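You operate a simulated robot arm through the tools that you are given. There is no shell and no other tool.

Carry out the task below with a simulated robot arm. There is one attempt and no reset: what you move stays moved.

Task
Put the terminal marked TALK in the clamped box, screw the grey lid down, then free the clamp.

The check looks at the end state, three seconds after you hand in, the way a careful person would. Anything else that was tipped, shoved, dropped, spilled or broken makes it a failure. Lids that push on must go on centred and level and be pressed home; caps that screw on are set level and turned clockwise until they are tight.

Robot
A 7-joint arm with a two-finger parallel gripper, fixed in place. Base frame: the origin is on the floor under the middle of its stand, x ahead of it, y to its left, z up; the work surface is at about z = 0.85. Lengths are in m, angles in degrees, forces in N, time in s.
With the tool pointing down near the work surface it reaches from about 0.24 to 0.68 m from the base axis. Its first joint turns from -66.0 to 66.0 degrees. Payload 2.4 kg.
The tool frame sits at the grasp point between the pads (the TCP): z along the fingers, y along the line on which they close. The tips reach 0.03 m beyond it. The gripper opens to 0.094 m. The fingers are 0.028 m wide and 0.01 m thick; the gripper's body (0.05 by 0.096 m) begins 0.055 m behind the TCP.
Orientation is that of the tool frame in the base frame, as a unit quaternion [x, y, z, w]. With the fingers straight down and closing along the base's y, the tool's x points along the base's -x, its y along +y and its z along -z.

Tools
- The arm moves only by the tool nudge_tool. Its argument "steps" is a list of rows, each a list of 7 numbers: the turn, a rotation vector about the base's x, y, z in degrees, then the shift along the base's x, y, z in cm, then the finger opening in cm, from 0 to 9.4. In form: [[wx, wy, wz, tx, ty, tz, jaw], ...]. A call has 1 to 20 rows; each row shifts and turns the commanded pose from where the row before left it. A row lasts 0.2 s, in which the tool goes at most 0.05 m and 8.6 degrees; a call with a longer step from one row to the next is refused whole, and so is a gripper value outside its range. A pose out of reach is approached as far as the arm can. The call stops where the force on the tool passes 40 N (or 10 N more than at its start, if that is more) or the arm is blocked; 0.2 s more then pass. Each finger travels about 0.153 m/s and halts on what it meets, pressing with about 33 N; the grip force reading is that of the motor and also rises with nothing between the fingers. The clock runs only during rows and for 0.2 s after the last one: add rows that do not move to give the fingers time. It gives the time, the measured TCP pose, the force on the tool (base axes), the opening and the grip force at its end, in the units of the frame above (readings bear some noise), with the torque about the TCP (base axes, N m) and any sound that the robot's microphone picked up, and new pictures: "views" is both (left out), scene, wrist or none.
- Cameras (640 x 400 px; columns grow to the right, rows downward): "scene" is fixed at [0.0505, 0.4817, 1.4544]; the picture's right is [-0.66, -0.76, 0.00], its down [-0.34, 0.30, -0.89] and it looks along [0.67, -0.58, -0.46] (base axes); focal length 331 px, centre (320, 200). "wrist" rides on the gripper at [0.076, 0.014, -0.102] in the tool frame; the picture's right is [-0.18, 0.98, 0.00], its down [-0.75, -0.14, -0.64] and it looks along [-0.63, -0.12, 0.77] (tool axes); focal length 243 px, centre (320, 200). There is no depth. A picture from a camera that has moved, and an enlarged one, comes with that camera's place and axes in the base frame and with its lens.
- zoom(camera, box): a new picture of the part [left, top, right, bottom] of that camera's present view, enlarged. The clock stands still meanwhile.
- sign_off(): hands the job in; it is judged then, once.

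Nothing tells you positions but the pictures and the camera data. Unless the task says otherwise, let go and move clear before handing in.

The tools are called after "Call:" as a command line: name --pt "numbers of a row" for each row, then --argument value for the rest, lists and objects as JSON in quotes. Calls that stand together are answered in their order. nudge_tool: Moves the arm, as the interface text tells. Its arguments: {"type":"object","properties":{"steps":{"type":"array","items":{"type":"array","items":{"type":"number"}}},"views":{"type":"string","enum":["both","scene","wrist","none"]}},"required":["steps"]} The other tools are called the same way: zoom (camera, box) takes an enlarged picture of a part of a camera's view; sign_off () hands the job in.

At the start:

```text
clock: 0.0
tcp_pos: [0.3982, -0.0659, 1.2382]
tool_rot: [0.0, 1.0, 0.0, 0.0]
wrist_force: [0.3, -0.2, -0.5]
torque: [0.02, 0.0, -0.01]
opening: 0.0942
grip_force: 0.1
```

scene: 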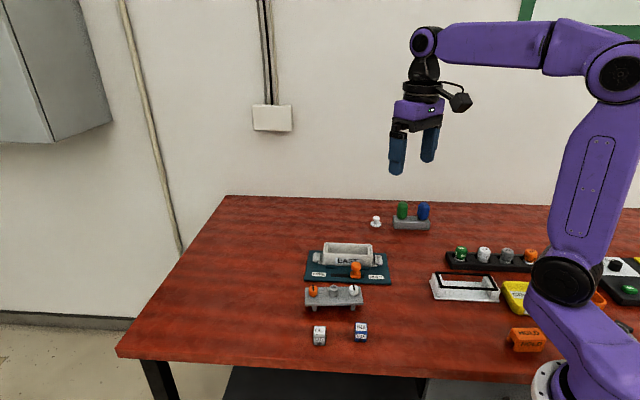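
wrist: 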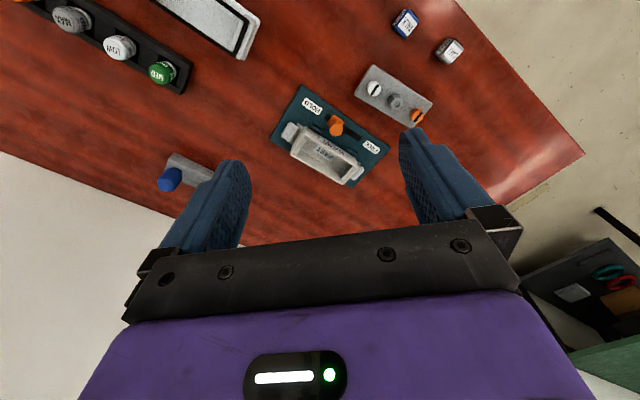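

I see a table with a clamped grey box on a teal base, small blocks, a rack of screws/caps and lids. I'll zoom in to identify the parts before moving.

Call:
zoom --camera "scene" --box '[290, 190, 450, 290]'

Call:
zoom --camera "scene" --box '[290, 270, 420, 352]'

Call:
zoom --camera "scene" --box '[420, 230, 640, 368]'

Call:
zoom --camera "wrist" --box '[260, 0, 480, 138]'

Call:
zoom --camera "wrist" --box '[0, 0, 260, 162]'

Call:
zoom --camera "wrist" --box '[260, 60, 440, 172]'

```text
4.00 times, centred on (370, 240) of scene
camera zoom: at [0.0505, 0.4817, 1.4544], right [-0.66, -0.76, 0.0], down [-0.34, 0.3, -0.89], along [0.67, -0.58, -0.46], focal length 1324 px, centre (120, 40)
```

zoom: 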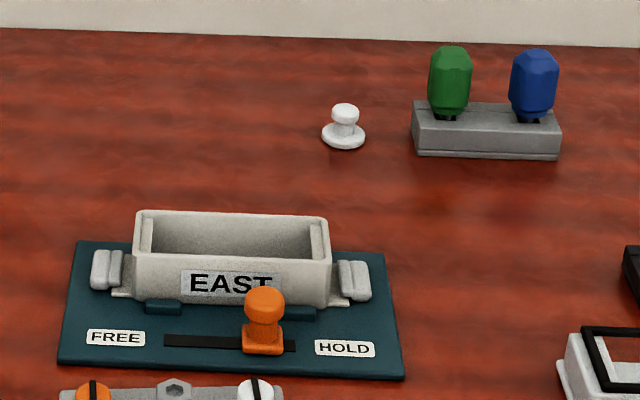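

```text
4.88 times, centred on (355, 311) of scene
camera zoom: at [0.0505, 0.4817, 1.4544], right [-0.66, -0.76, 0.0], down [-0.34, 0.3, -0.89], along [0.67, -0.58, -0.46], focal length 1614 px, centre (149, -342)
```

zoom: 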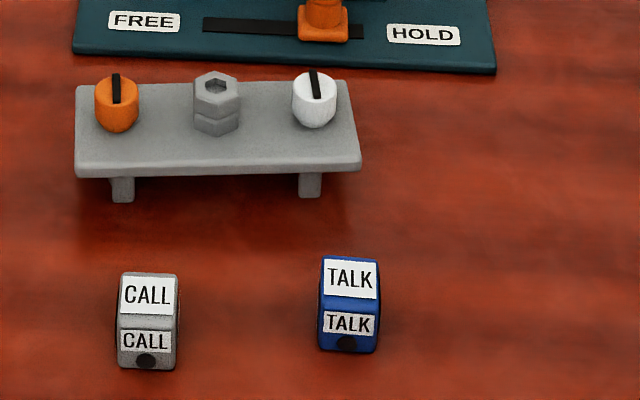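

```text
2.90 times, centred on (530, 299) of scene
camera zoom: at [0.0505, 0.4817, 1.4544], right [-0.66, -0.76, 0.0], down [-0.34, 0.3, -0.89], along [0.67, -0.58, -0.46], focal length 959 px, centre (-289, -87)
```

zoom: 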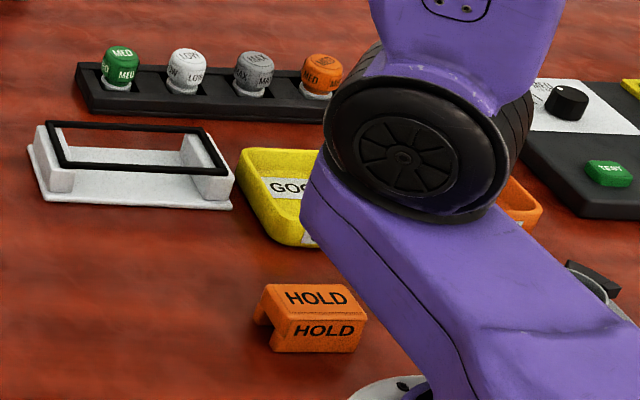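

```text
2.90 times, centred on (370, 69) of wrist
camera zoom: at [0.3239, -0.0523, 1.3418], right [0.18, 0.98, 0.0], down [0.75, -0.14, 0.64], along [0.63, -0.12, -0.77], focal length 703 px, centre (175, 580)
```

zoom: 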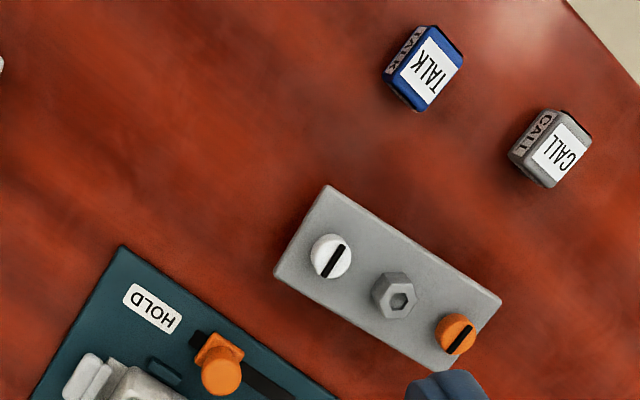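

```text
2.46 times, centred on (130, 81) of wrist
camera zoom: at [0.3239, -0.0523, 1.3418], right [0.18, 0.98, 0.0], down [0.75, -0.14, 0.64], along [0.63, -0.12, -0.77], focal length 597 px, centre (788, 493)
```

zoom: 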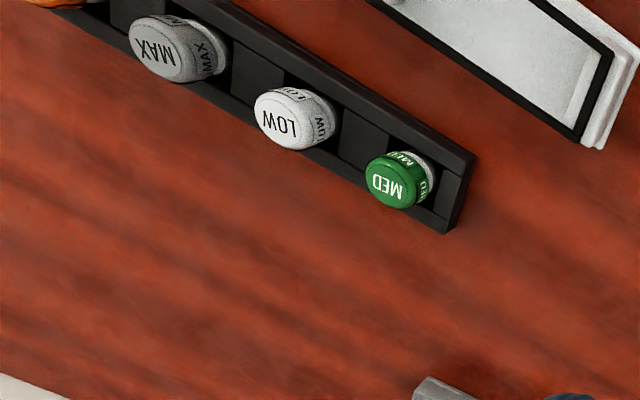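

```text
3.56 times, centred on (350, 116) of wrist
camera zoom: at [0.3239, -0.0523, 1.3418], right [0.18, 0.98, 0.0], down [0.75, -0.14, 0.64], along [0.63, -0.12, -0.77], focal length 863 px, centre (213, 499)
```

zoom: 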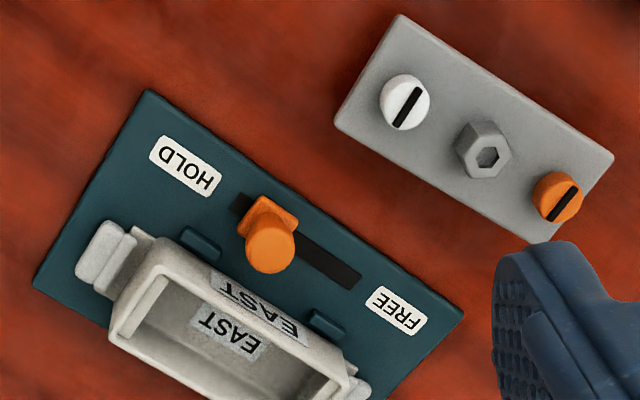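

The grey plate with an orange screw, a hex and a white screw is about the length of the EAST box, so it is probably the lid. TALK (blue) sits near (0.38, 0.08), CALL near (0.43, 0.15), and the box near (0.57, -0.08). I'll drop lower for a closer look from the wrist camera.

Call:
nudge_tool --pt "0 0 0 -2 1.5 -4 9.4" --pt "0 0 0 -2 1.5 -4 9.4" --pt "0 0 0 -1 1.5 -4 9.4" --pt "0 0 0 0 1.5 -3 9.4"

Call:
zoom --camera "wrist" --box '[200, 20, 440, 170]'

```text
clock: 1.0
tcp_pos: [0.3493, -0.0064, 1.0895]
tool_rot: [0.0, 1.0, 0.0, 0.0]
wrist_force: [1.2, 0.3, -0.7]
torque: [0.0, 0.02, 0.0]
opening: 0.0941
grip_force: 0.1
camera wrist: at [0.2739, 0.0076, 1.1915], right [0.18, 0.98, 0.0], down [0.75, -0.14, 0.64], along [0.63, -0.12, -0.77], focal length 243 px, centre (320, 200)
```

scene: 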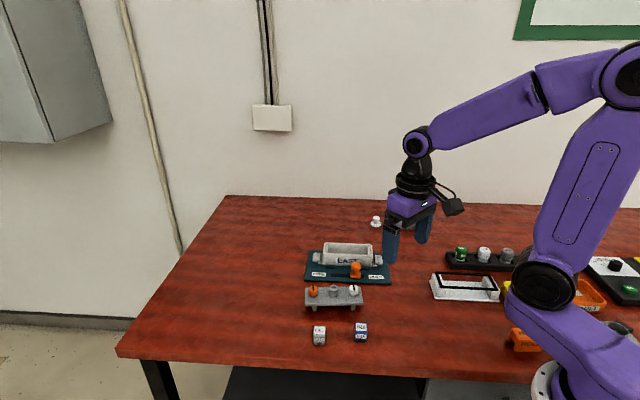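
wrist: 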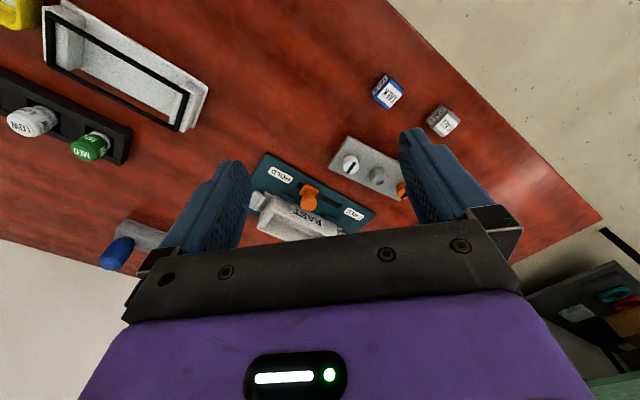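

```text
2.67 times, centred on (320, 95) of wrist
camera zoom: at [0.2739, 0.0076, 1.1915], right [0.18, 0.98, 0.0], down [0.75, -0.14, 0.64], along [0.63, -0.12, -0.77], focal length 647 px, centre (320, 480)
```

zoom: 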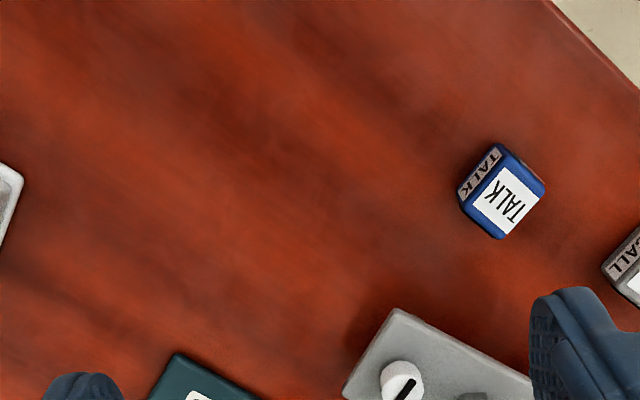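

The wrist camera is mounted so image-up points toward the robot base, and the fingers hide the lower part of the picture. I'll move forward so the box and lid sit in the upper part of the view.

Call:
nudge_tool --pt "0 0 0 4 -0.5 0 9.4" --pt "0 0 0 4 -0.5 0 9.4" --pt "0 0 0 4 -0.5 0 9.4" --pt "0 0 0 4 -0.5 0 9.4" --pt "0 0 0 1 -0.5 0 9.4" --views "wrist"

Call:
zoom --camera "wrist" --box '[200, 0, 440, 150]'

Call:
zoom --camera "wrist" --box '[240, 60, 400, 160]'

```text
clock: 2.2
tcp_pos: [0.5193, -0.0318, 1.089]
tool_rot: [-0.001, 1.0, 0.0, 0.001]
wrist_force: [0.3, 0.1, -0.3]
torque: [0.02, 0.01, 0.04]
opening: 0.0941
grip_force: 0.1
camera wrist: at [0.4445, -0.0176, 1.1923], right [0.18, 0.98, 0.0], down [0.75, -0.14, 0.64], along [0.63, -0.12, -0.77], focal length 243 px, centre (320, 200)
```

wrist: 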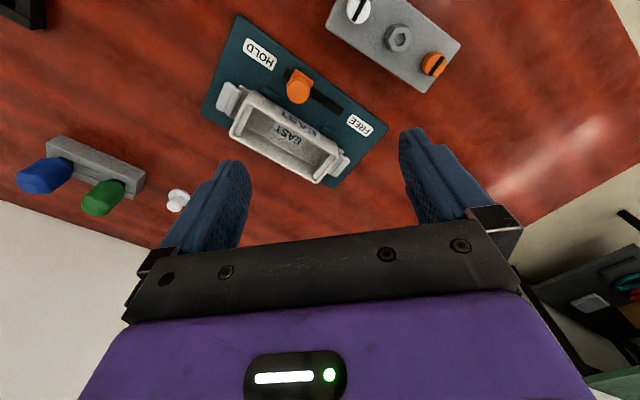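

```text
2.67 times, centred on (320, 75) of wrist
camera zoom: at [0.4445, -0.0176, 1.1923], right [0.18, 0.98, 0.0], down [0.75, -0.14, 0.64], along [0.63, -0.12, -0.77], focal length 647 px, centre (320, 533)
```

zoom: 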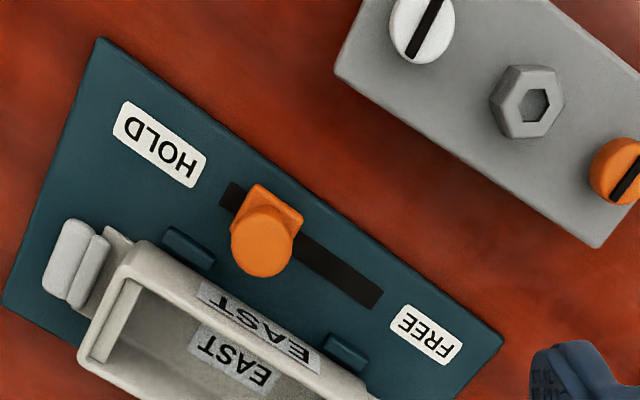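

```text
4.00 times, centred on (320, 110) of wrist
camera zoom: at [0.4445, -0.0176, 1.1923], right [0.18, 0.98, 0.0], down [0.75, -0.14, 0.64], along [0.63, -0.12, -0.77], focal length 970 px, centre (320, 560)
```

zoom: 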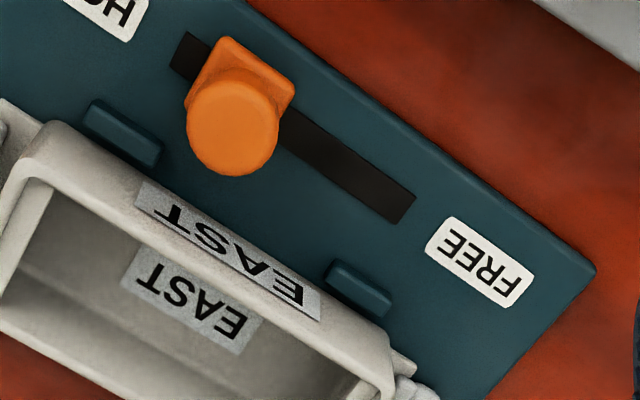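

Next I'll shift further forward to look straight down into the box for screw holes, then look at the lid.

Call:
nudge_tool --pt "0 0 0 3 -1.5 0 9.4" --pt "0 0 0 3 -1.5 0 9.4" --pt "0 0 0 2 -1 0 9.4" --views "wrist"

Call:
zoom --camera "wrist" --box '[220, 0, 460, 150]'

Call:
zoom --camera "scene" --box '[300, 235, 400, 297]'

Call:
zoom --camera "scene" --box '[295, 275, 375, 325]'

```text
clock: 3.0
tcp_pos: [0.5993, -0.073, 1.0891]
tool_rot: [0.0, 1.0, 0.0, 0.0]
wrist_force: [-0.9, -0.2, -0.5]
torque: [0.0, 0.02, -0.04]
opening: 0.0939
grip_force: 0.1
camera wrist: at [0.5243, -0.0573, 1.1919], right [0.18, 0.98, 0.0], down [0.75, -0.14, 0.64], along [0.63, -0.12, -0.77], focal length 243 px, centre (320, 200)
```

wrist: 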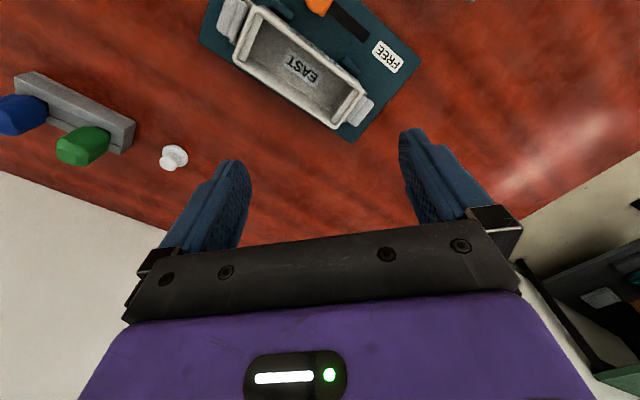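

```text
2.67 times, centred on (340, 75) of wrist
camera zoom: at [0.5243, -0.0573, 1.1919], right [0.18, 0.98, 0.0], down [0.75, -0.14, 0.64], along [0.63, -0.12, -0.77], focal length 647 px, centre (267, 533)
```

zoom: 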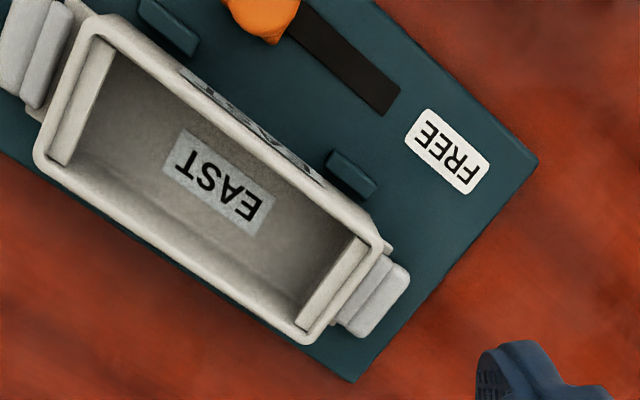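

```text
6.40 times, centred on (350, 266) of scene
camera zoom: at [0.0505, 0.4817, 1.4544], right [-0.66, -0.76, 0.0], down [-0.34, 0.3, -0.89], along [0.67, -0.58, -0.46], focal length 2118 px, centre (128, -222)
```

zoom: 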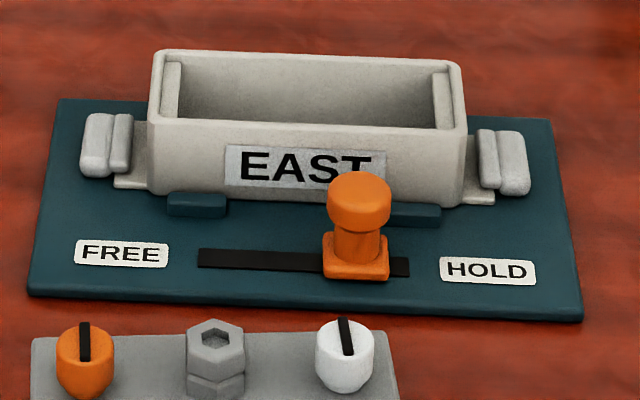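

```text
8.00 times, centred on (335, 300) of scene
camera zoom: at [0.0505, 0.4817, 1.4544], right [-0.66, -0.76, 0.0], down [-0.34, 0.3, -0.89], along [0.67, -0.58, -0.46], focal length 2648 px, centre (200, -600)
```

zoom: 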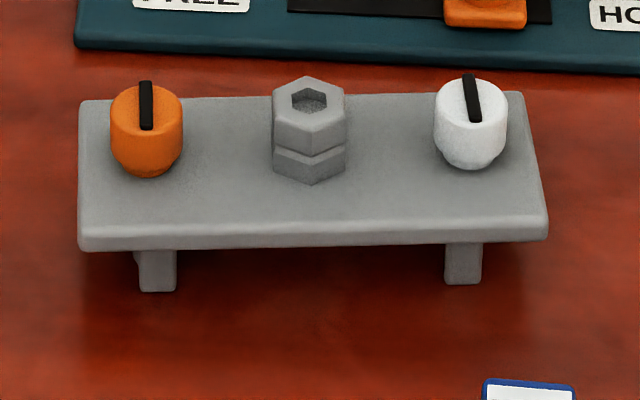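

The grey plate has two legs underneath and end knobs that could be captive screws. I'll check the other candidates, the white framed piece and the white knob, before committing to it as the lid.

Call:
zoom --camera "scene" --box '[425, 262, 521, 322]'

Call:
zoom --camera "scene" --box '[360, 195, 440, 245]'

Call:
zoom --camera "scene" --box '[500, 240, 640, 328]'

Call:
zoom --camera "scene" --box '[295, 310, 391, 370]'

```text
6.67 times, centred on (473, 292) of scene
camera zoom: at [0.0505, 0.4817, 1.4544], right [-0.66, -0.76, 0.0], down [-0.34, 0.3, -0.89], along [0.67, -0.58, -0.46], focal length 2206 px, centre (-700, -413)
```

zoom: 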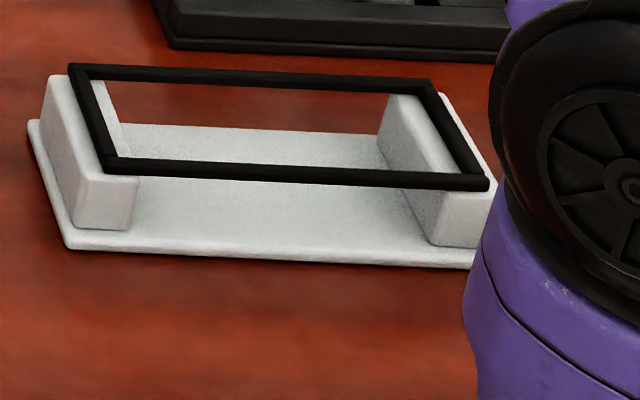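

```text
8.00 times, centred on (400, 220) of scene
camera zoom: at [0.0505, 0.4817, 1.4544], right [-0.66, -0.76, 0.0], down [-0.34, 0.3, -0.89], along [0.67, -0.58, -0.46], focal length 2648 px, centre (-320, 40)
```

zoom: 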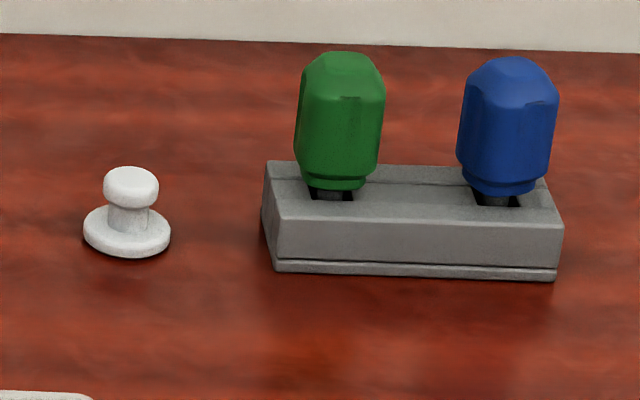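

```text
4.55 times, centred on (570, 284) of scene
camera zoom: at [0.0505, 0.4817, 1.4544], right [-0.66, -0.76, 0.0], down [-0.34, 0.3, -0.89], along [0.67, -0.58, -0.46], focal length 1504 px, centre (-816, -182)
```

zoom: 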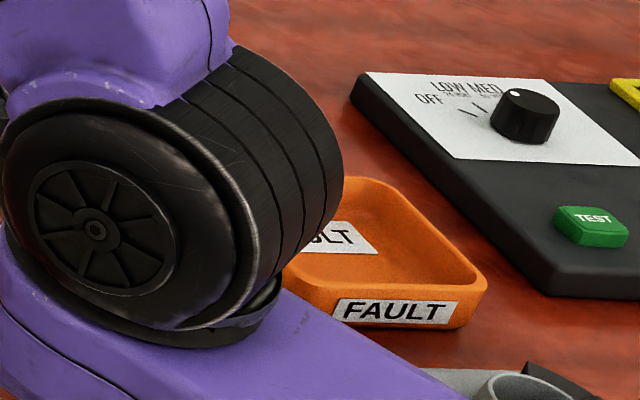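

```text
6.67 times, centred on (343, 340) of scene
camera zoom: at [0.0505, 0.4817, 1.4544], right [-0.66, -0.76, 0.0], down [-0.34, 0.3, -0.89], along [0.67, -0.58, -0.46], focal length 2206 px, centre (167, -733)
```

zoom: 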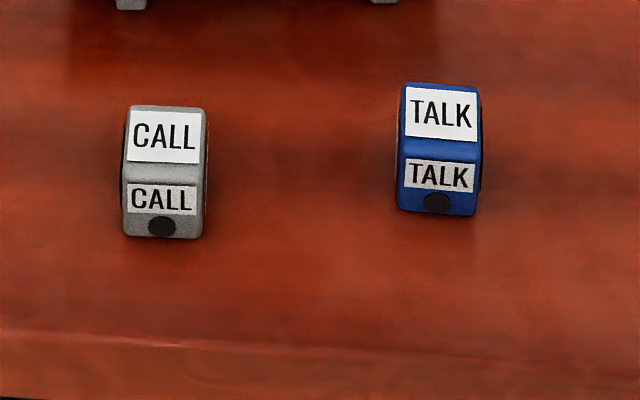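

The white stand holds a black seal frame, the green and blue items are screwdriver-like tools, and the grey plate with captive screws is the only grey lid. I'll move over TALK for precise top-down views of the terminal and lid.

Call:
nudge_tool --pt "0 0 0 -4 3 0 9.4" --pt "0 0 0 -4 3 0 9.4" --pt "0 0 0 -4 3 0 9.4" --pt "0 0 0 -4 3 0 9.4" --pt "0 0 0 -3 2 0 9.4" --views "wrist"

Call:
zoom --camera "wrist" --box '[240, 0, 400, 100]'

Call:
zoom --camera "wrist" --box '[200, 60, 400, 185]'

```text
clock: 4.2
tcp_pos: [0.4087, 0.0692, 1.0898]
tool_rot: [0.0, 1.0, -0.001, 0.0]
wrist_force: [0.4, 0.6, 0.2]
torque: [0.02, 0.01, -0.01]
opening: 0.0938
grip_force: 0.2
camera wrist: at [0.3339, 0.0839, 1.1918], right [0.18, 0.98, 0.0], down [0.75, -0.14, 0.64], along [0.63, -0.12, -0.77], focal length 243 px, centre (320, 200)
```

wrist: 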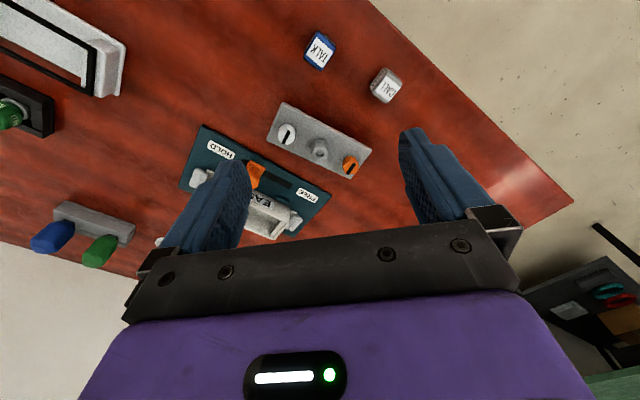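

```text
4.00 times, centred on (320, 50) of wrist
camera zoom: at [0.3339, 0.0839, 1.1918], right [0.18, 0.98, 0.0], down [0.75, -0.14, 0.64], along [0.63, -0.12, -0.77], focal length 970 px, centre (320, 800)
```

zoom: 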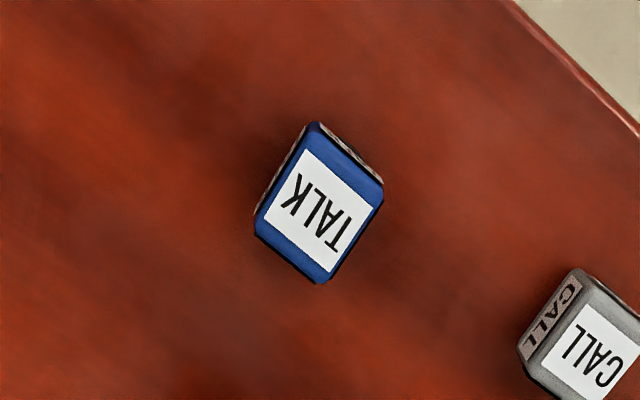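

```text
3.20 times, centred on (300, 122) of wrist
camera zoom: at [0.3339, 0.0839, 1.1918], right [0.18, 0.98, 0.0], down [0.75, -0.14, 0.64], along [0.63, -0.12, -0.77], focal length 776 px, centre (384, 448)
```

zoom: 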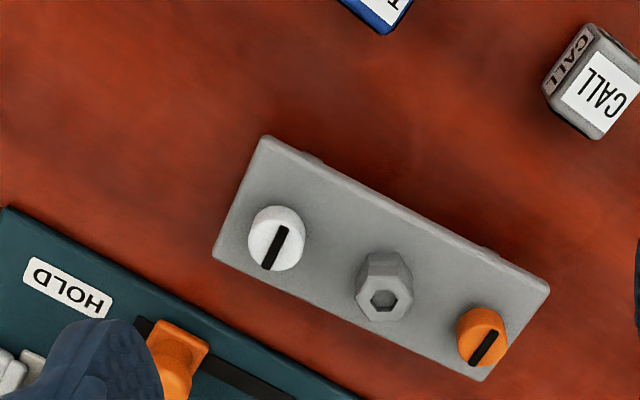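

The plate rests on a stand with two rails. I put the lid centre near (0.496, 0.054), top at z≈0.87, long axis at about 51°. TALK is near (0.381, 0.075). I'll zoom tighter on the lid knobs and go back over the box to measure it.

Call:
zoom --camera "scene" --box '[303, 280, 343, 305]'

Call:
zoom --camera "scene" --box '[328, 280, 368, 305]'

Call:
zoom --camera "wrist" --box '[265, 95, 329, 135]'

Call:
zoom --camera "wrist" --box '[318, 135, 382, 175]'

```text
16.00 times, centred on (323, 292) of scene
camera zoom: at [0.0505, 0.4817, 1.4544], right [-0.66, -0.76, 0.0], down [-0.34, 0.3, -0.89], along [0.67, -0.58, -0.46], focal length 5295 px, centre (272, -1280)
```

zoom: 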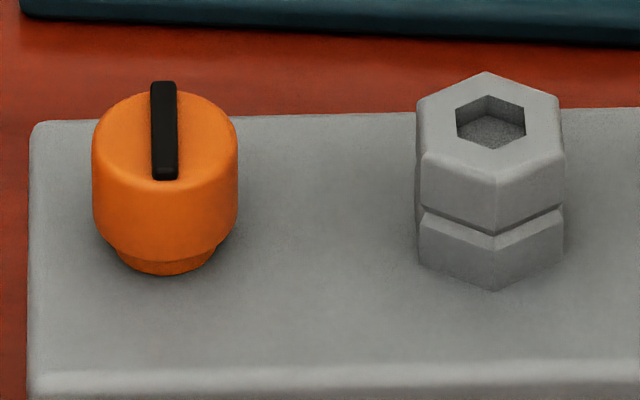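

```text
16.00 times, centred on (348, 292) of scene
camera zoom: at [0.0505, 0.4817, 1.4544], right [-0.66, -0.76, 0.0], down [-0.34, 0.3, -0.89], along [0.67, -0.58, -0.46], focal length 5295 px, centre (-128, -1280)
```

zoom: 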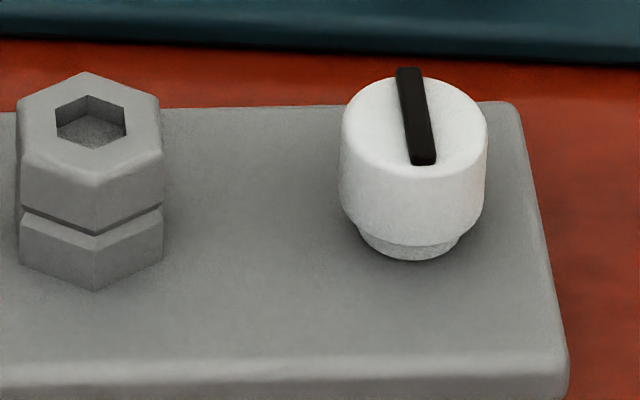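

```text
10.00 times, centred on (297, 115) of wrist
camera zoom: at [0.3339, 0.0839, 1.1918], right [0.18, 0.98, 0.0], down [0.75, -0.14, 0.64], along [0.63, -0.12, -0.77], focal length 2426 px, centre (550, 1050)
```

zoom: 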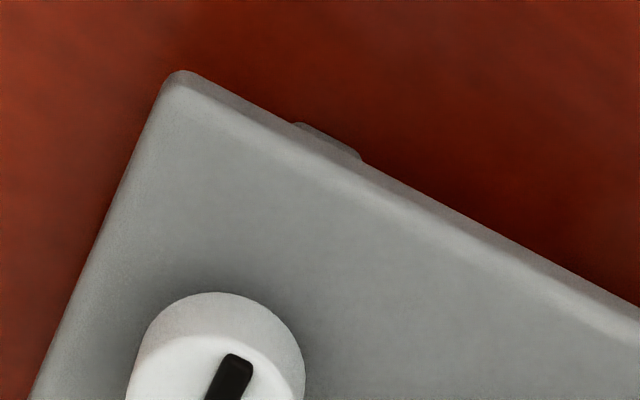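

```text
10.00 times, centred on (350, 155) of wrist
camera zoom: at [0.3339, 0.0839, 1.1918], right [0.18, 0.98, 0.0], down [0.75, -0.14, 0.64], along [0.63, -0.12, -0.77], focal length 2426 px, centre (20, 650)
```

zoom: 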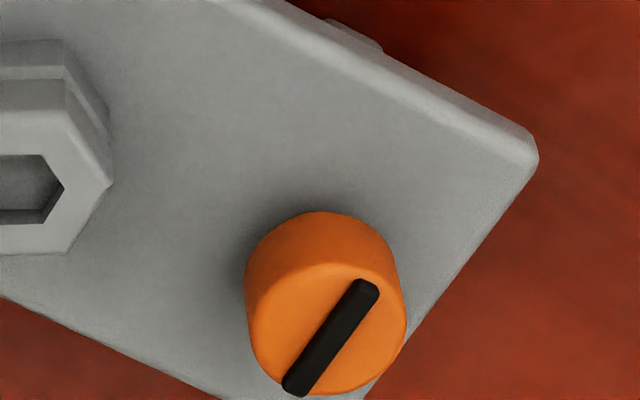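

Both knobs are plain finger knobs with raised black pointer bars on thin necks, and the hex in the centre looks like the lid's grip. Now I'll measure the box closely from above.

Call:
nudge_tool --pt "0 0 0 3.3 -2.9 0 9.4" --pt "0 0 0 3.3 -2.9 0 9.4" --pt "0 0 0 3.3 -2.9 0 9.4" --pt "0 0 0 3.3 -2.9 0 9.4" --pt "0 0 0 3.3 -2.9 0 9.4" --pt "0 0 0 0 0 0 9.4" --views "wrist"

Call:
zoom --camera "wrist" --box '[200, 0, 400, 125]'

Call:
zoom --camera "wrist" --box '[220, 30, 300, 80]'

Call:
zoom --camera "wrist" --box '[300, 90, 380, 140]'

```text
clock: 5.6
tcp_pos: [0.5748, -0.0771, 1.0892]
tool_rot: [0.001, 1.0, 0.0, 0.0]
wrist_force: [0.3, -0.5, 0.4]
torque: [0.0, 0.02, 0.0]
opening: 0.0941
grip_force: 0.0
camera wrist: at [0.4995, -0.063, 1.1918], right [0.18, 0.98, 0.0], down [0.75, -0.14, 0.64], along [0.63, -0.12, -0.77], focal length 243 px, centre (320, 200)
```

wrist: 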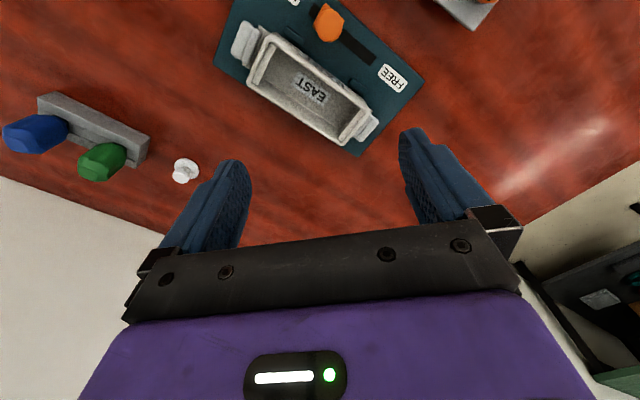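

```text
3.20 times, centred on (300, 62) of wrist
camera zoom: at [0.4995, -0.063, 1.1918], right [0.18, 0.98, 0.0], down [0.75, -0.14, 0.64], along [0.63, -0.12, -0.77], focal length 776 px, centre (384, 640)
```

zoom: 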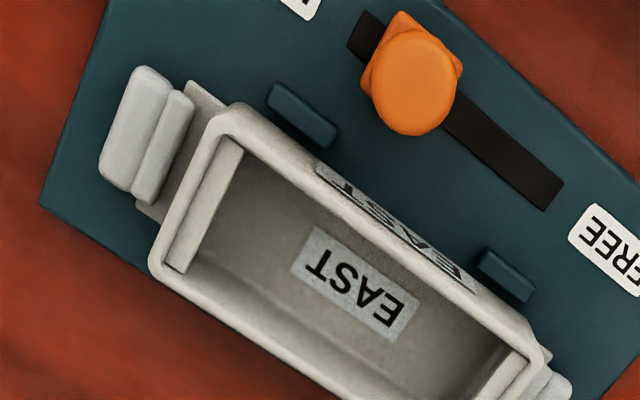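

```text
8.00 times, centred on (260, 55) of wrist
camera zoom: at [0.4995, -0.063, 1.1918], right [0.18, 0.98, 0.0], down [0.75, -0.14, 0.64], along [0.63, -0.12, -0.77], focal length 1941 px, centre (800, 1360)
```

zoom: 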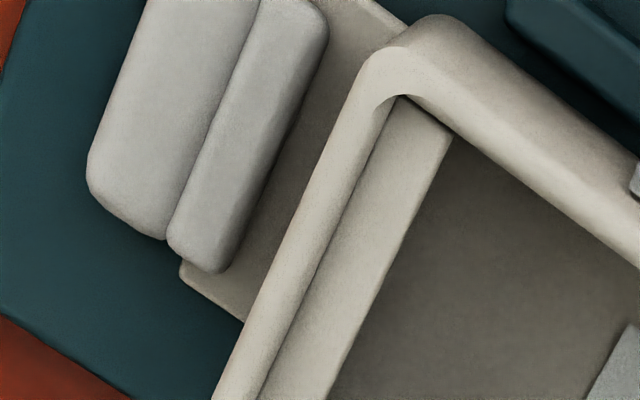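

```text
8.00 times, centred on (340, 115) of wrist
camera zoom: at [0.4995, -0.063, 1.1918], right [0.18, 0.98, 0.0], down [0.75, -0.14, 0.64], along [0.63, -0.12, -0.77], focal length 1941 px, centre (160, 880)
```

zoom: 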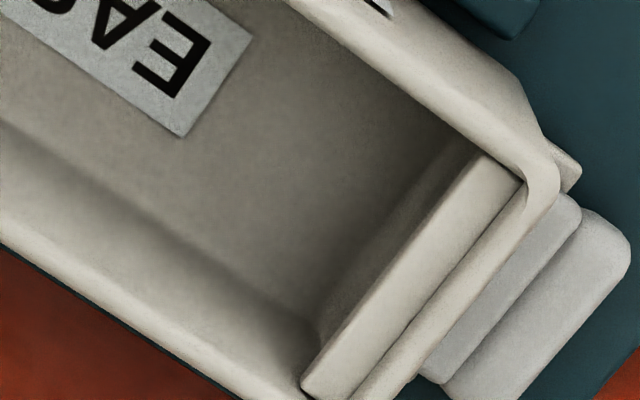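

The box has two plain end ledges and no holes, so the knobs presumably work latches under those ledges. I'll rotate the wrist about -43° to line the tool up with the box's long axis, which gives a cleaner measurement.

Call:
nudge_tool --pt "0 0 -8.5 0 0 0 9.4" --pt "0 0 -8.5 0 0 0 9.4" --pt "0 0 -8.5 0 0 0 9.4" --pt "0 0 -8.5 0 0 0 9.4" --pt "0 0 -8 0 0 0 9.4" --pt "0 0 0 0 0 0 9.4" --views "wrist"

Call:
zoom --camera "wrist" --box '[240, 30, 400, 130]'

Call:
zoom --camera "wrist" --box '[200, 0, 440, 150]'

```text
clock: 7.0
tcp_pos: [0.5745, -0.0769, 1.0886]
tool_rot: [0.359, 0.933, -0.001, 0.0]
wrist_force: [0.0, -0.4, -0.1]
torque: [0.02, 0.04, -0.01]
opening: 0.0939
grip_force: 0.0
camera wrist: at [0.528, -0.0151, 1.1917], right [0.8, 0.61, 0.0], down [0.46, -0.61, 0.64], along [0.39, -0.51, -0.77], focal length 243 px, centre (320, 200)
```

wrist: 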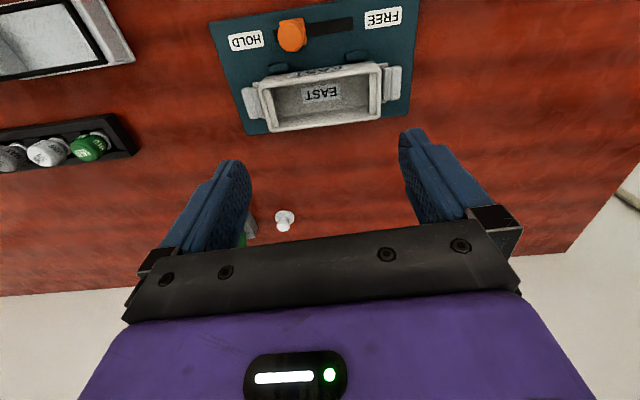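

```text
4.00 times, centred on (320, 80) of wrist
camera zoom: at [0.528, -0.0151, 1.1917], right [0.8, 0.61, 0.0], down [0.46, -0.61, 0.64], along [0.39, -0.51, -0.77], focal length 970 px, centre (320, 680)
```

zoom: 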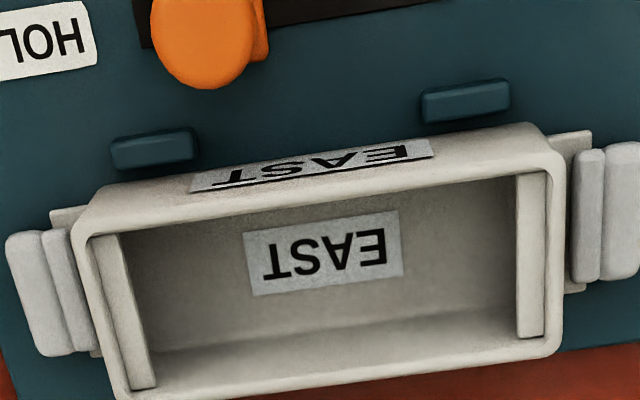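

```text
2.67 times, centred on (320, 75) of wrist
camera zoom: at [0.528, -0.0151, 1.1917], right [0.8, 0.61, 0.0], down [0.46, -0.61, 0.64], along [0.39, -0.51, -0.77], focal length 647 px, centre (320, 533)
```

zoom: 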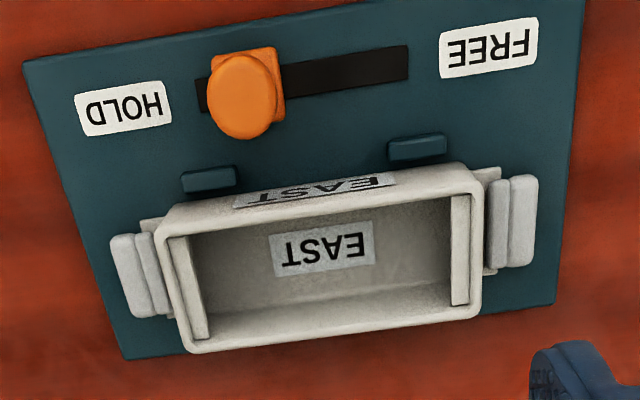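

Two-view triangulation puts the box centre at (0.5885, -0.0912), long axis at 45°, ledges at z≈0.893 and floor at z≈0.859. Now I'll move over TALK with the tool turned to about 40° to match its sides.

Call:
nudge_tool --pt "0 0 -1.6 -3.5 2.54 -0.8 9.4" --pt "0 0 -1.6 -3.5 2.54 -0.8 9.4" --pt "0 0 -1.6 -3.5 2.54 -0.8 9.4" --pt "0 0 -1.6 -3.5 2.54 -0.8 9.4" --pt "0 0 -1.6 -3.5 2.54 -0.8 6" --pt "0 0 0 0 0 0 6" --views "wrist"

Call:
zoom --camera "wrist" --box '[270, 20, 366, 80]'

Call:
zoom --camera "wrist" --box '[230, 60, 422, 180]'

```text
clock: 8.4
tcp_pos: [0.398, 0.0512, 1.0513]
tool_rot: [0.422, 0.906, 0.0, 0.0]
wrist_force: [0.5, -0.4, -0.4]
torque: [0.0, 0.02, 0.02]
opening: 0.06
grip_force: 0.0
camera wrist: at [0.3615, 0.1185, 1.1526], right [0.87, 0.49, 0.0], down [0.38, -0.67, 0.64], along [0.31, -0.56, -0.77], focal length 243 px, centre (320, 200)
```

wrist: 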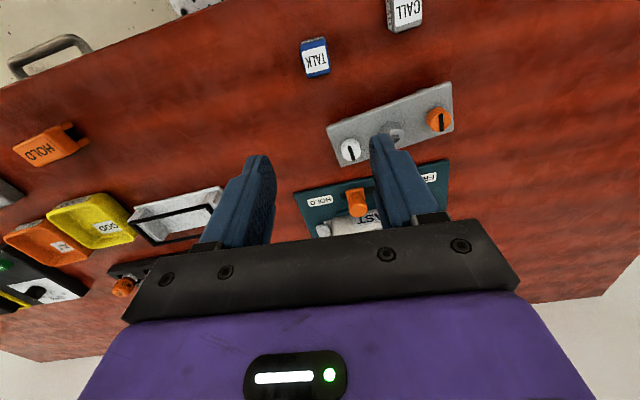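

```text
6.67 times, centred on (318, 50) of wrist
camera zoom: at [0.3615, 0.1185, 1.1526], right [0.87, 0.49, 0.0], down [0.38, -0.67, 0.64], along [0.31, -0.56, -0.77], focal length 1618 px, centre (333, 1200)
```

zoom: 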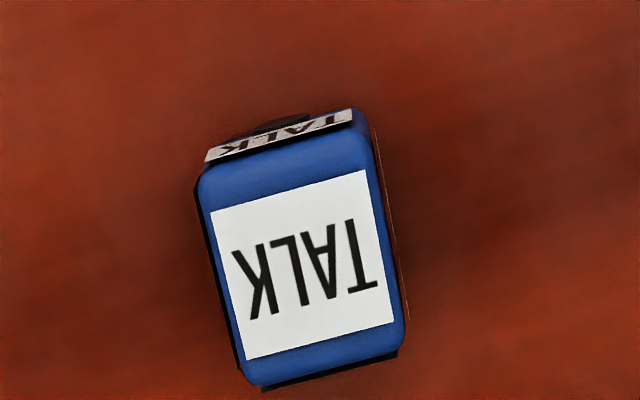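

```text
3.33 times, centred on (326, 120) of wrist
camera zoom: at [0.3615, 0.1185, 1.1526], right [0.87, 0.49, 0.0], down [0.38, -0.67, 0.64], along [0.31, -0.56, -0.77], focal length 809 px, centre (300, 467)
```

zoom: 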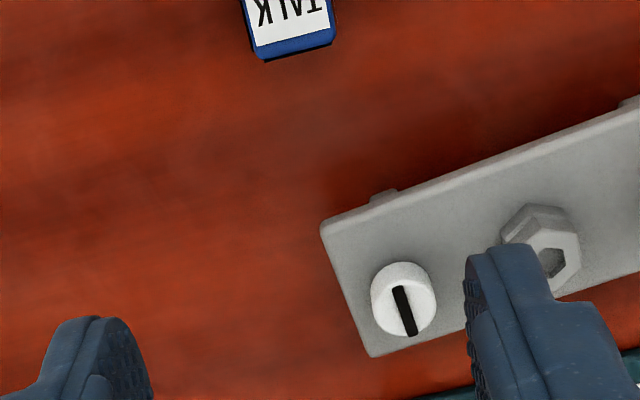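

TALK's centre is at (0.382, 0.074), its top is at z≈0.876, and its narrow axis is at about 42°. I'll centre over it and go down with the jaws at 5 cm.

Call:
nudge_tool --pt "0 0 2.2 -1.6 2.28 0 5" --pt "0 0 0 0 0 -4 5" --pt "0 0 0 0 0 -4 5" --pt "0 0 0 0 0 -3 5" --pt "0 0 0 0 0 0 5" --views "both"

Call:
zoom --camera "wrist" --box '[200, 80, 440, 230]'

Call:
zoom --camera "scene" --box '[300, 270, 420, 345]'

```text
clock: 9.6
tcp_pos: [0.383, 0.0731, 0.9395]
tool_rot: [0.406, 0.914, 0.0, 0.0]
wrist_force: [0.4, 0.4, -0.6]
torque: [-0.01, -0.02, 0.02]
opening: 0.0501
grip_force: 0.1
camera wrist: at [0.3436, 0.139, 1.0417], right [0.85, 0.52, 0.0], down [0.4, -0.65, 0.64], along [0.34, -0.55, -0.77], focal length 243 px, centre (320, 200)
```

scene: 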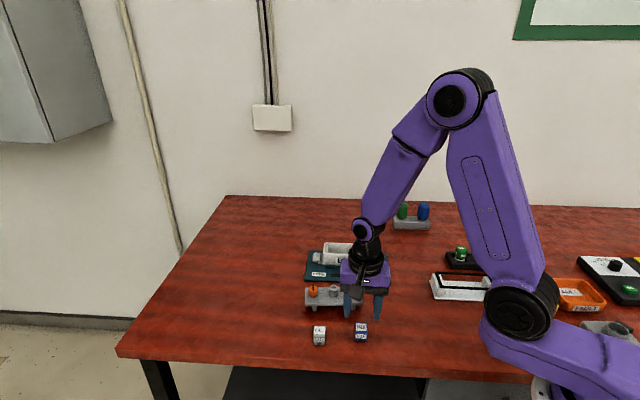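
wrist: 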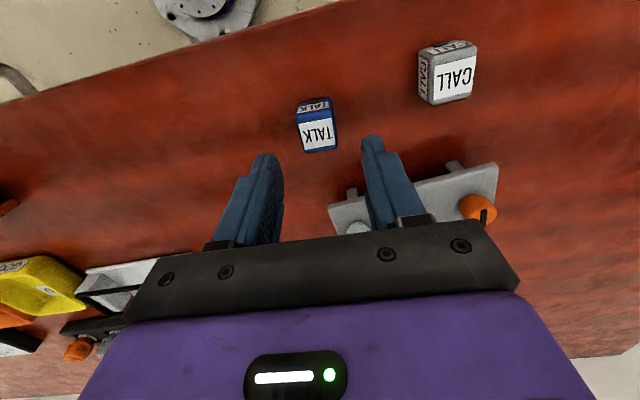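

```text
2.67 times, centred on (320, 155) of wrist
camera zoom: at [0.3436, 0.139, 1.0417], right [0.85, 0.52, 0.0], down [0.4, -0.65, 0.64], along [0.34, -0.55, -0.77], focal length 647 px, centre (320, 320)
```

zoom: 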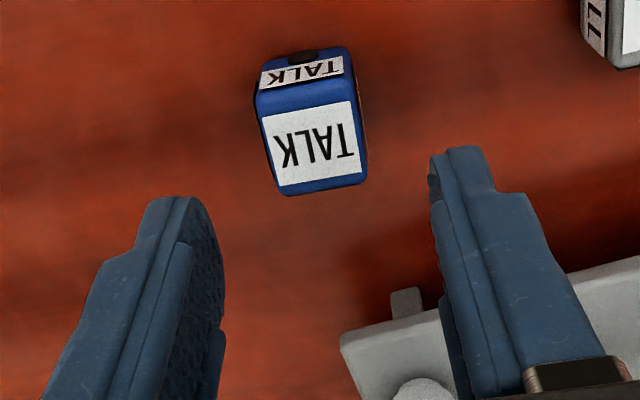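

```text
5.33 times, centred on (360, 308) of scene
camera zoom: at [0.0505, 0.4817, 1.4544], right [-0.66, -0.76, 0.0], down [-0.34, 0.3, -0.89], along [0.67, -0.58, -0.46], focal length 1765 px, centre (107, -373)
```

zoom: 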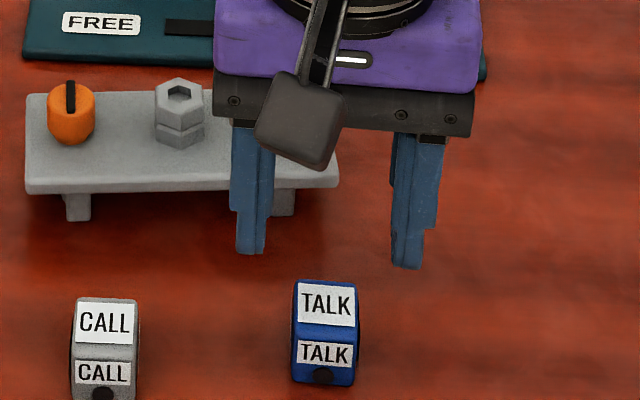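

The closer view confirms TALK at (0.3815, 0.0744). I'll trim the position, finish the descent to tips about 4 mm above the table, and close.

Call:
nudge_tool --pt "0 0 0 -0.15 0.12 -3 5" --pt "0 0 0 0 0 -2 5" --pt "0 0 0 0 0 -0.5 5" --pt "0 0 0 0 0 0 5" --views "both"

Call:
zoom --camera "wrist" --box '[240, 120, 400, 220]'

Call:
zoom --camera "scene" --box '[310, 295, 406, 355]'

```text
clock: 10.6
tcp_pos: [0.3807, 0.0744, 0.8832]
tool_rot: [0.405, 0.914, 0.0, 0.0]
wrist_force: [0.5, 0.3, -0.5]
torque: [-0.02, -0.01, 0.02]
opening: 0.05
grip_force: 0.1
camera wrist: at [0.3416, 0.1404, 0.9866], right [0.85, 0.52, 0.0], down [0.4, -0.65, 0.64], along [0.34, -0.55, -0.77], focal length 243 px, centre (320, 200)
```

scene: 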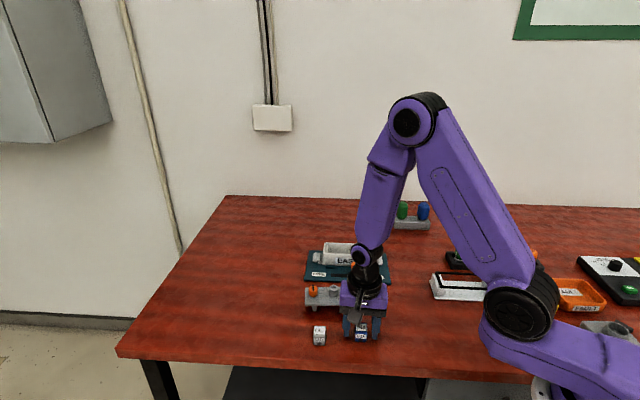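
wrist: 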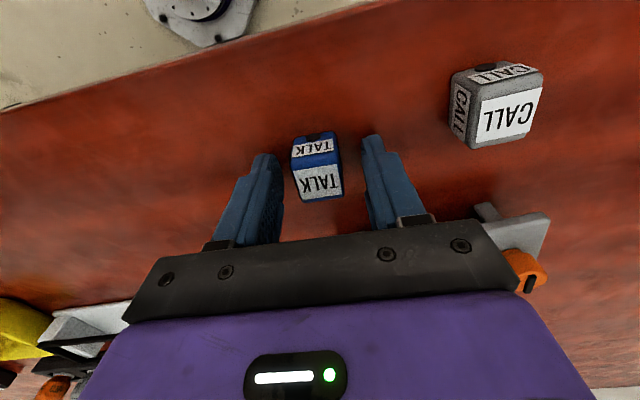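

```text
4.00 times, centred on (320, 170) of wrist
camera zoom: at [0.3416, 0.1404, 0.9866], right [0.85, 0.52, 0.0], down [0.4, -0.65, 0.64], along [0.34, -0.55, -0.77], focal length 970 px, centre (320, 320)
```

zoom: 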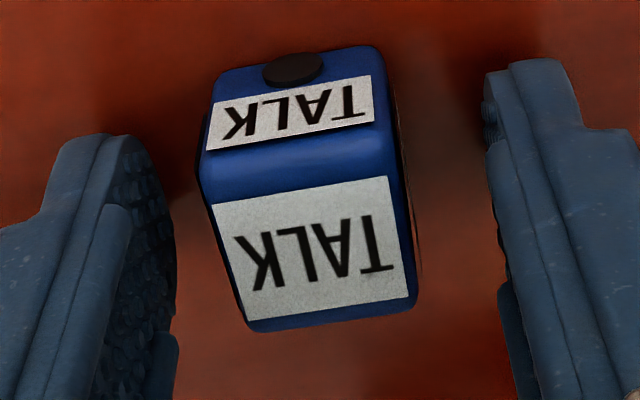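

```text
6.67 times, centred on (358, 325) of scene
camera zoom: at [0.0505, 0.4817, 1.4544], right [-0.66, -0.76, 0.0], down [-0.34, 0.3, -0.89], along [0.67, -0.58, -0.46], focal length 2206 px, centre (67, -633)
```

zoom: 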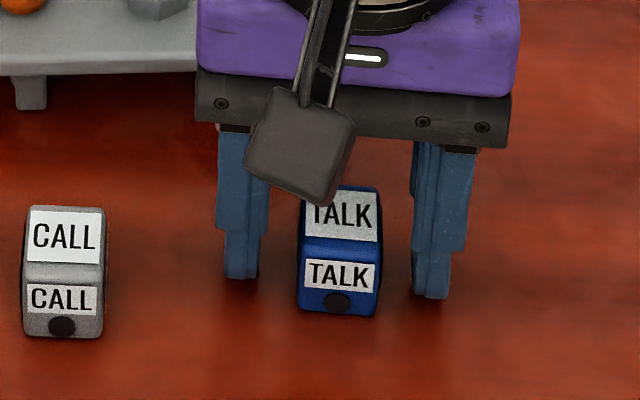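

TALK sits centred between the fingers, so I'll close gently and lift.

Call:
nudge_tool --pt "0 0 0 0 0 0 3" --pt "0 0 0 0 0 0 2" --pt "0 0 0 0 0 0 2" --pt "0 0 0 0 0 2 2" --pt "0 0 0 0 0 4 2" --pt "0 0 0 0 0 4 2" --pt "0 0 0 0 0 2 2" --views "both"

Call:
zoom --camera "wrist" --box '[240, 120, 400, 220]'

Call:
zoom --camera "scene" --box '[310, 255, 422, 325]'

```text
clock: 12.2
tcp_pos: [0.3815, 0.0748, 1.0045]
tool_rot: [0.405, 0.914, 0.0, 0.001]
wrist_force: [-0.4, -0.3, -0.2]
torque: [-0.05, 0.05, -0.03]
opening: 0.0246
grip_force: 32.8
camera wrist: at [0.3422, 0.1399, 1.108], right [0.85, 0.52, 0.0], down [0.4, -0.65, 0.64], along [0.34, -0.55, -0.77], focal length 243 px, centre (320, 200)
```

scene: 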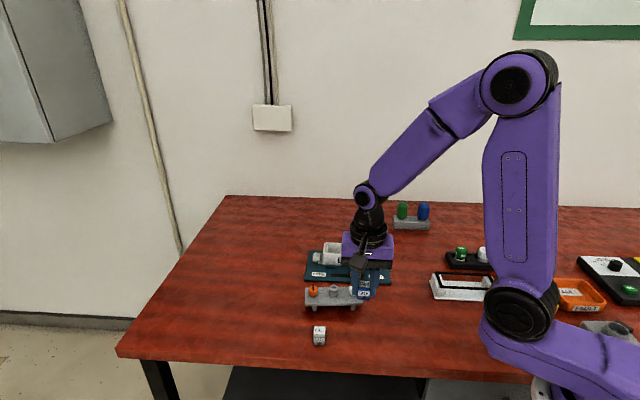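
wrist: 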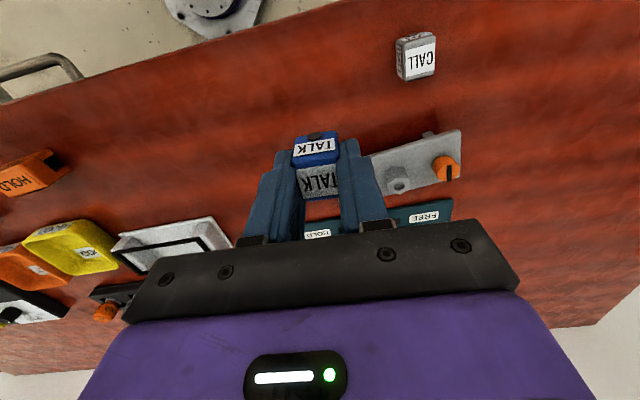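

```text
4.00 times, centred on (320, 170) of wrist
camera zoom: at [0.3422, 0.1399, 1.108], right [0.85, 0.52, 0.0], down [0.4, -0.65, 0.64], along [0.34, -0.55, -0.77], focal length 970 px, centre (320, 320)
```

zoom: 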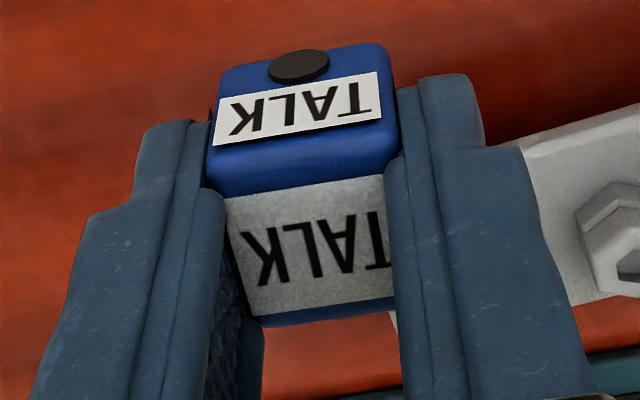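

```text
5.71 times, centred on (366, 290) of scene
camera zoom: at [0.0505, 0.4817, 1.4544], right [-0.66, -0.76, 0.0], down [-0.34, 0.3, -0.89], along [0.67, -0.58, -0.46], focal length 1891 px, centre (57, -314)
```

zoom: 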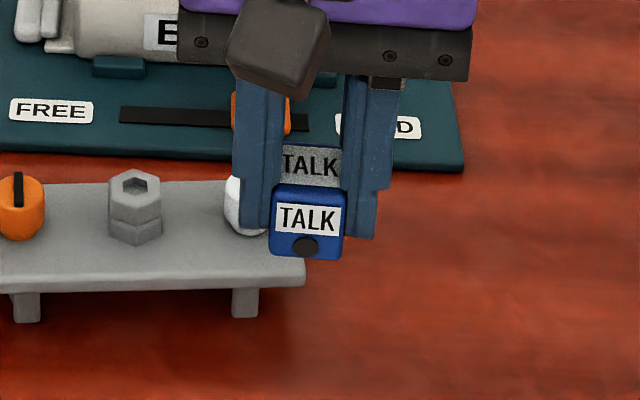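

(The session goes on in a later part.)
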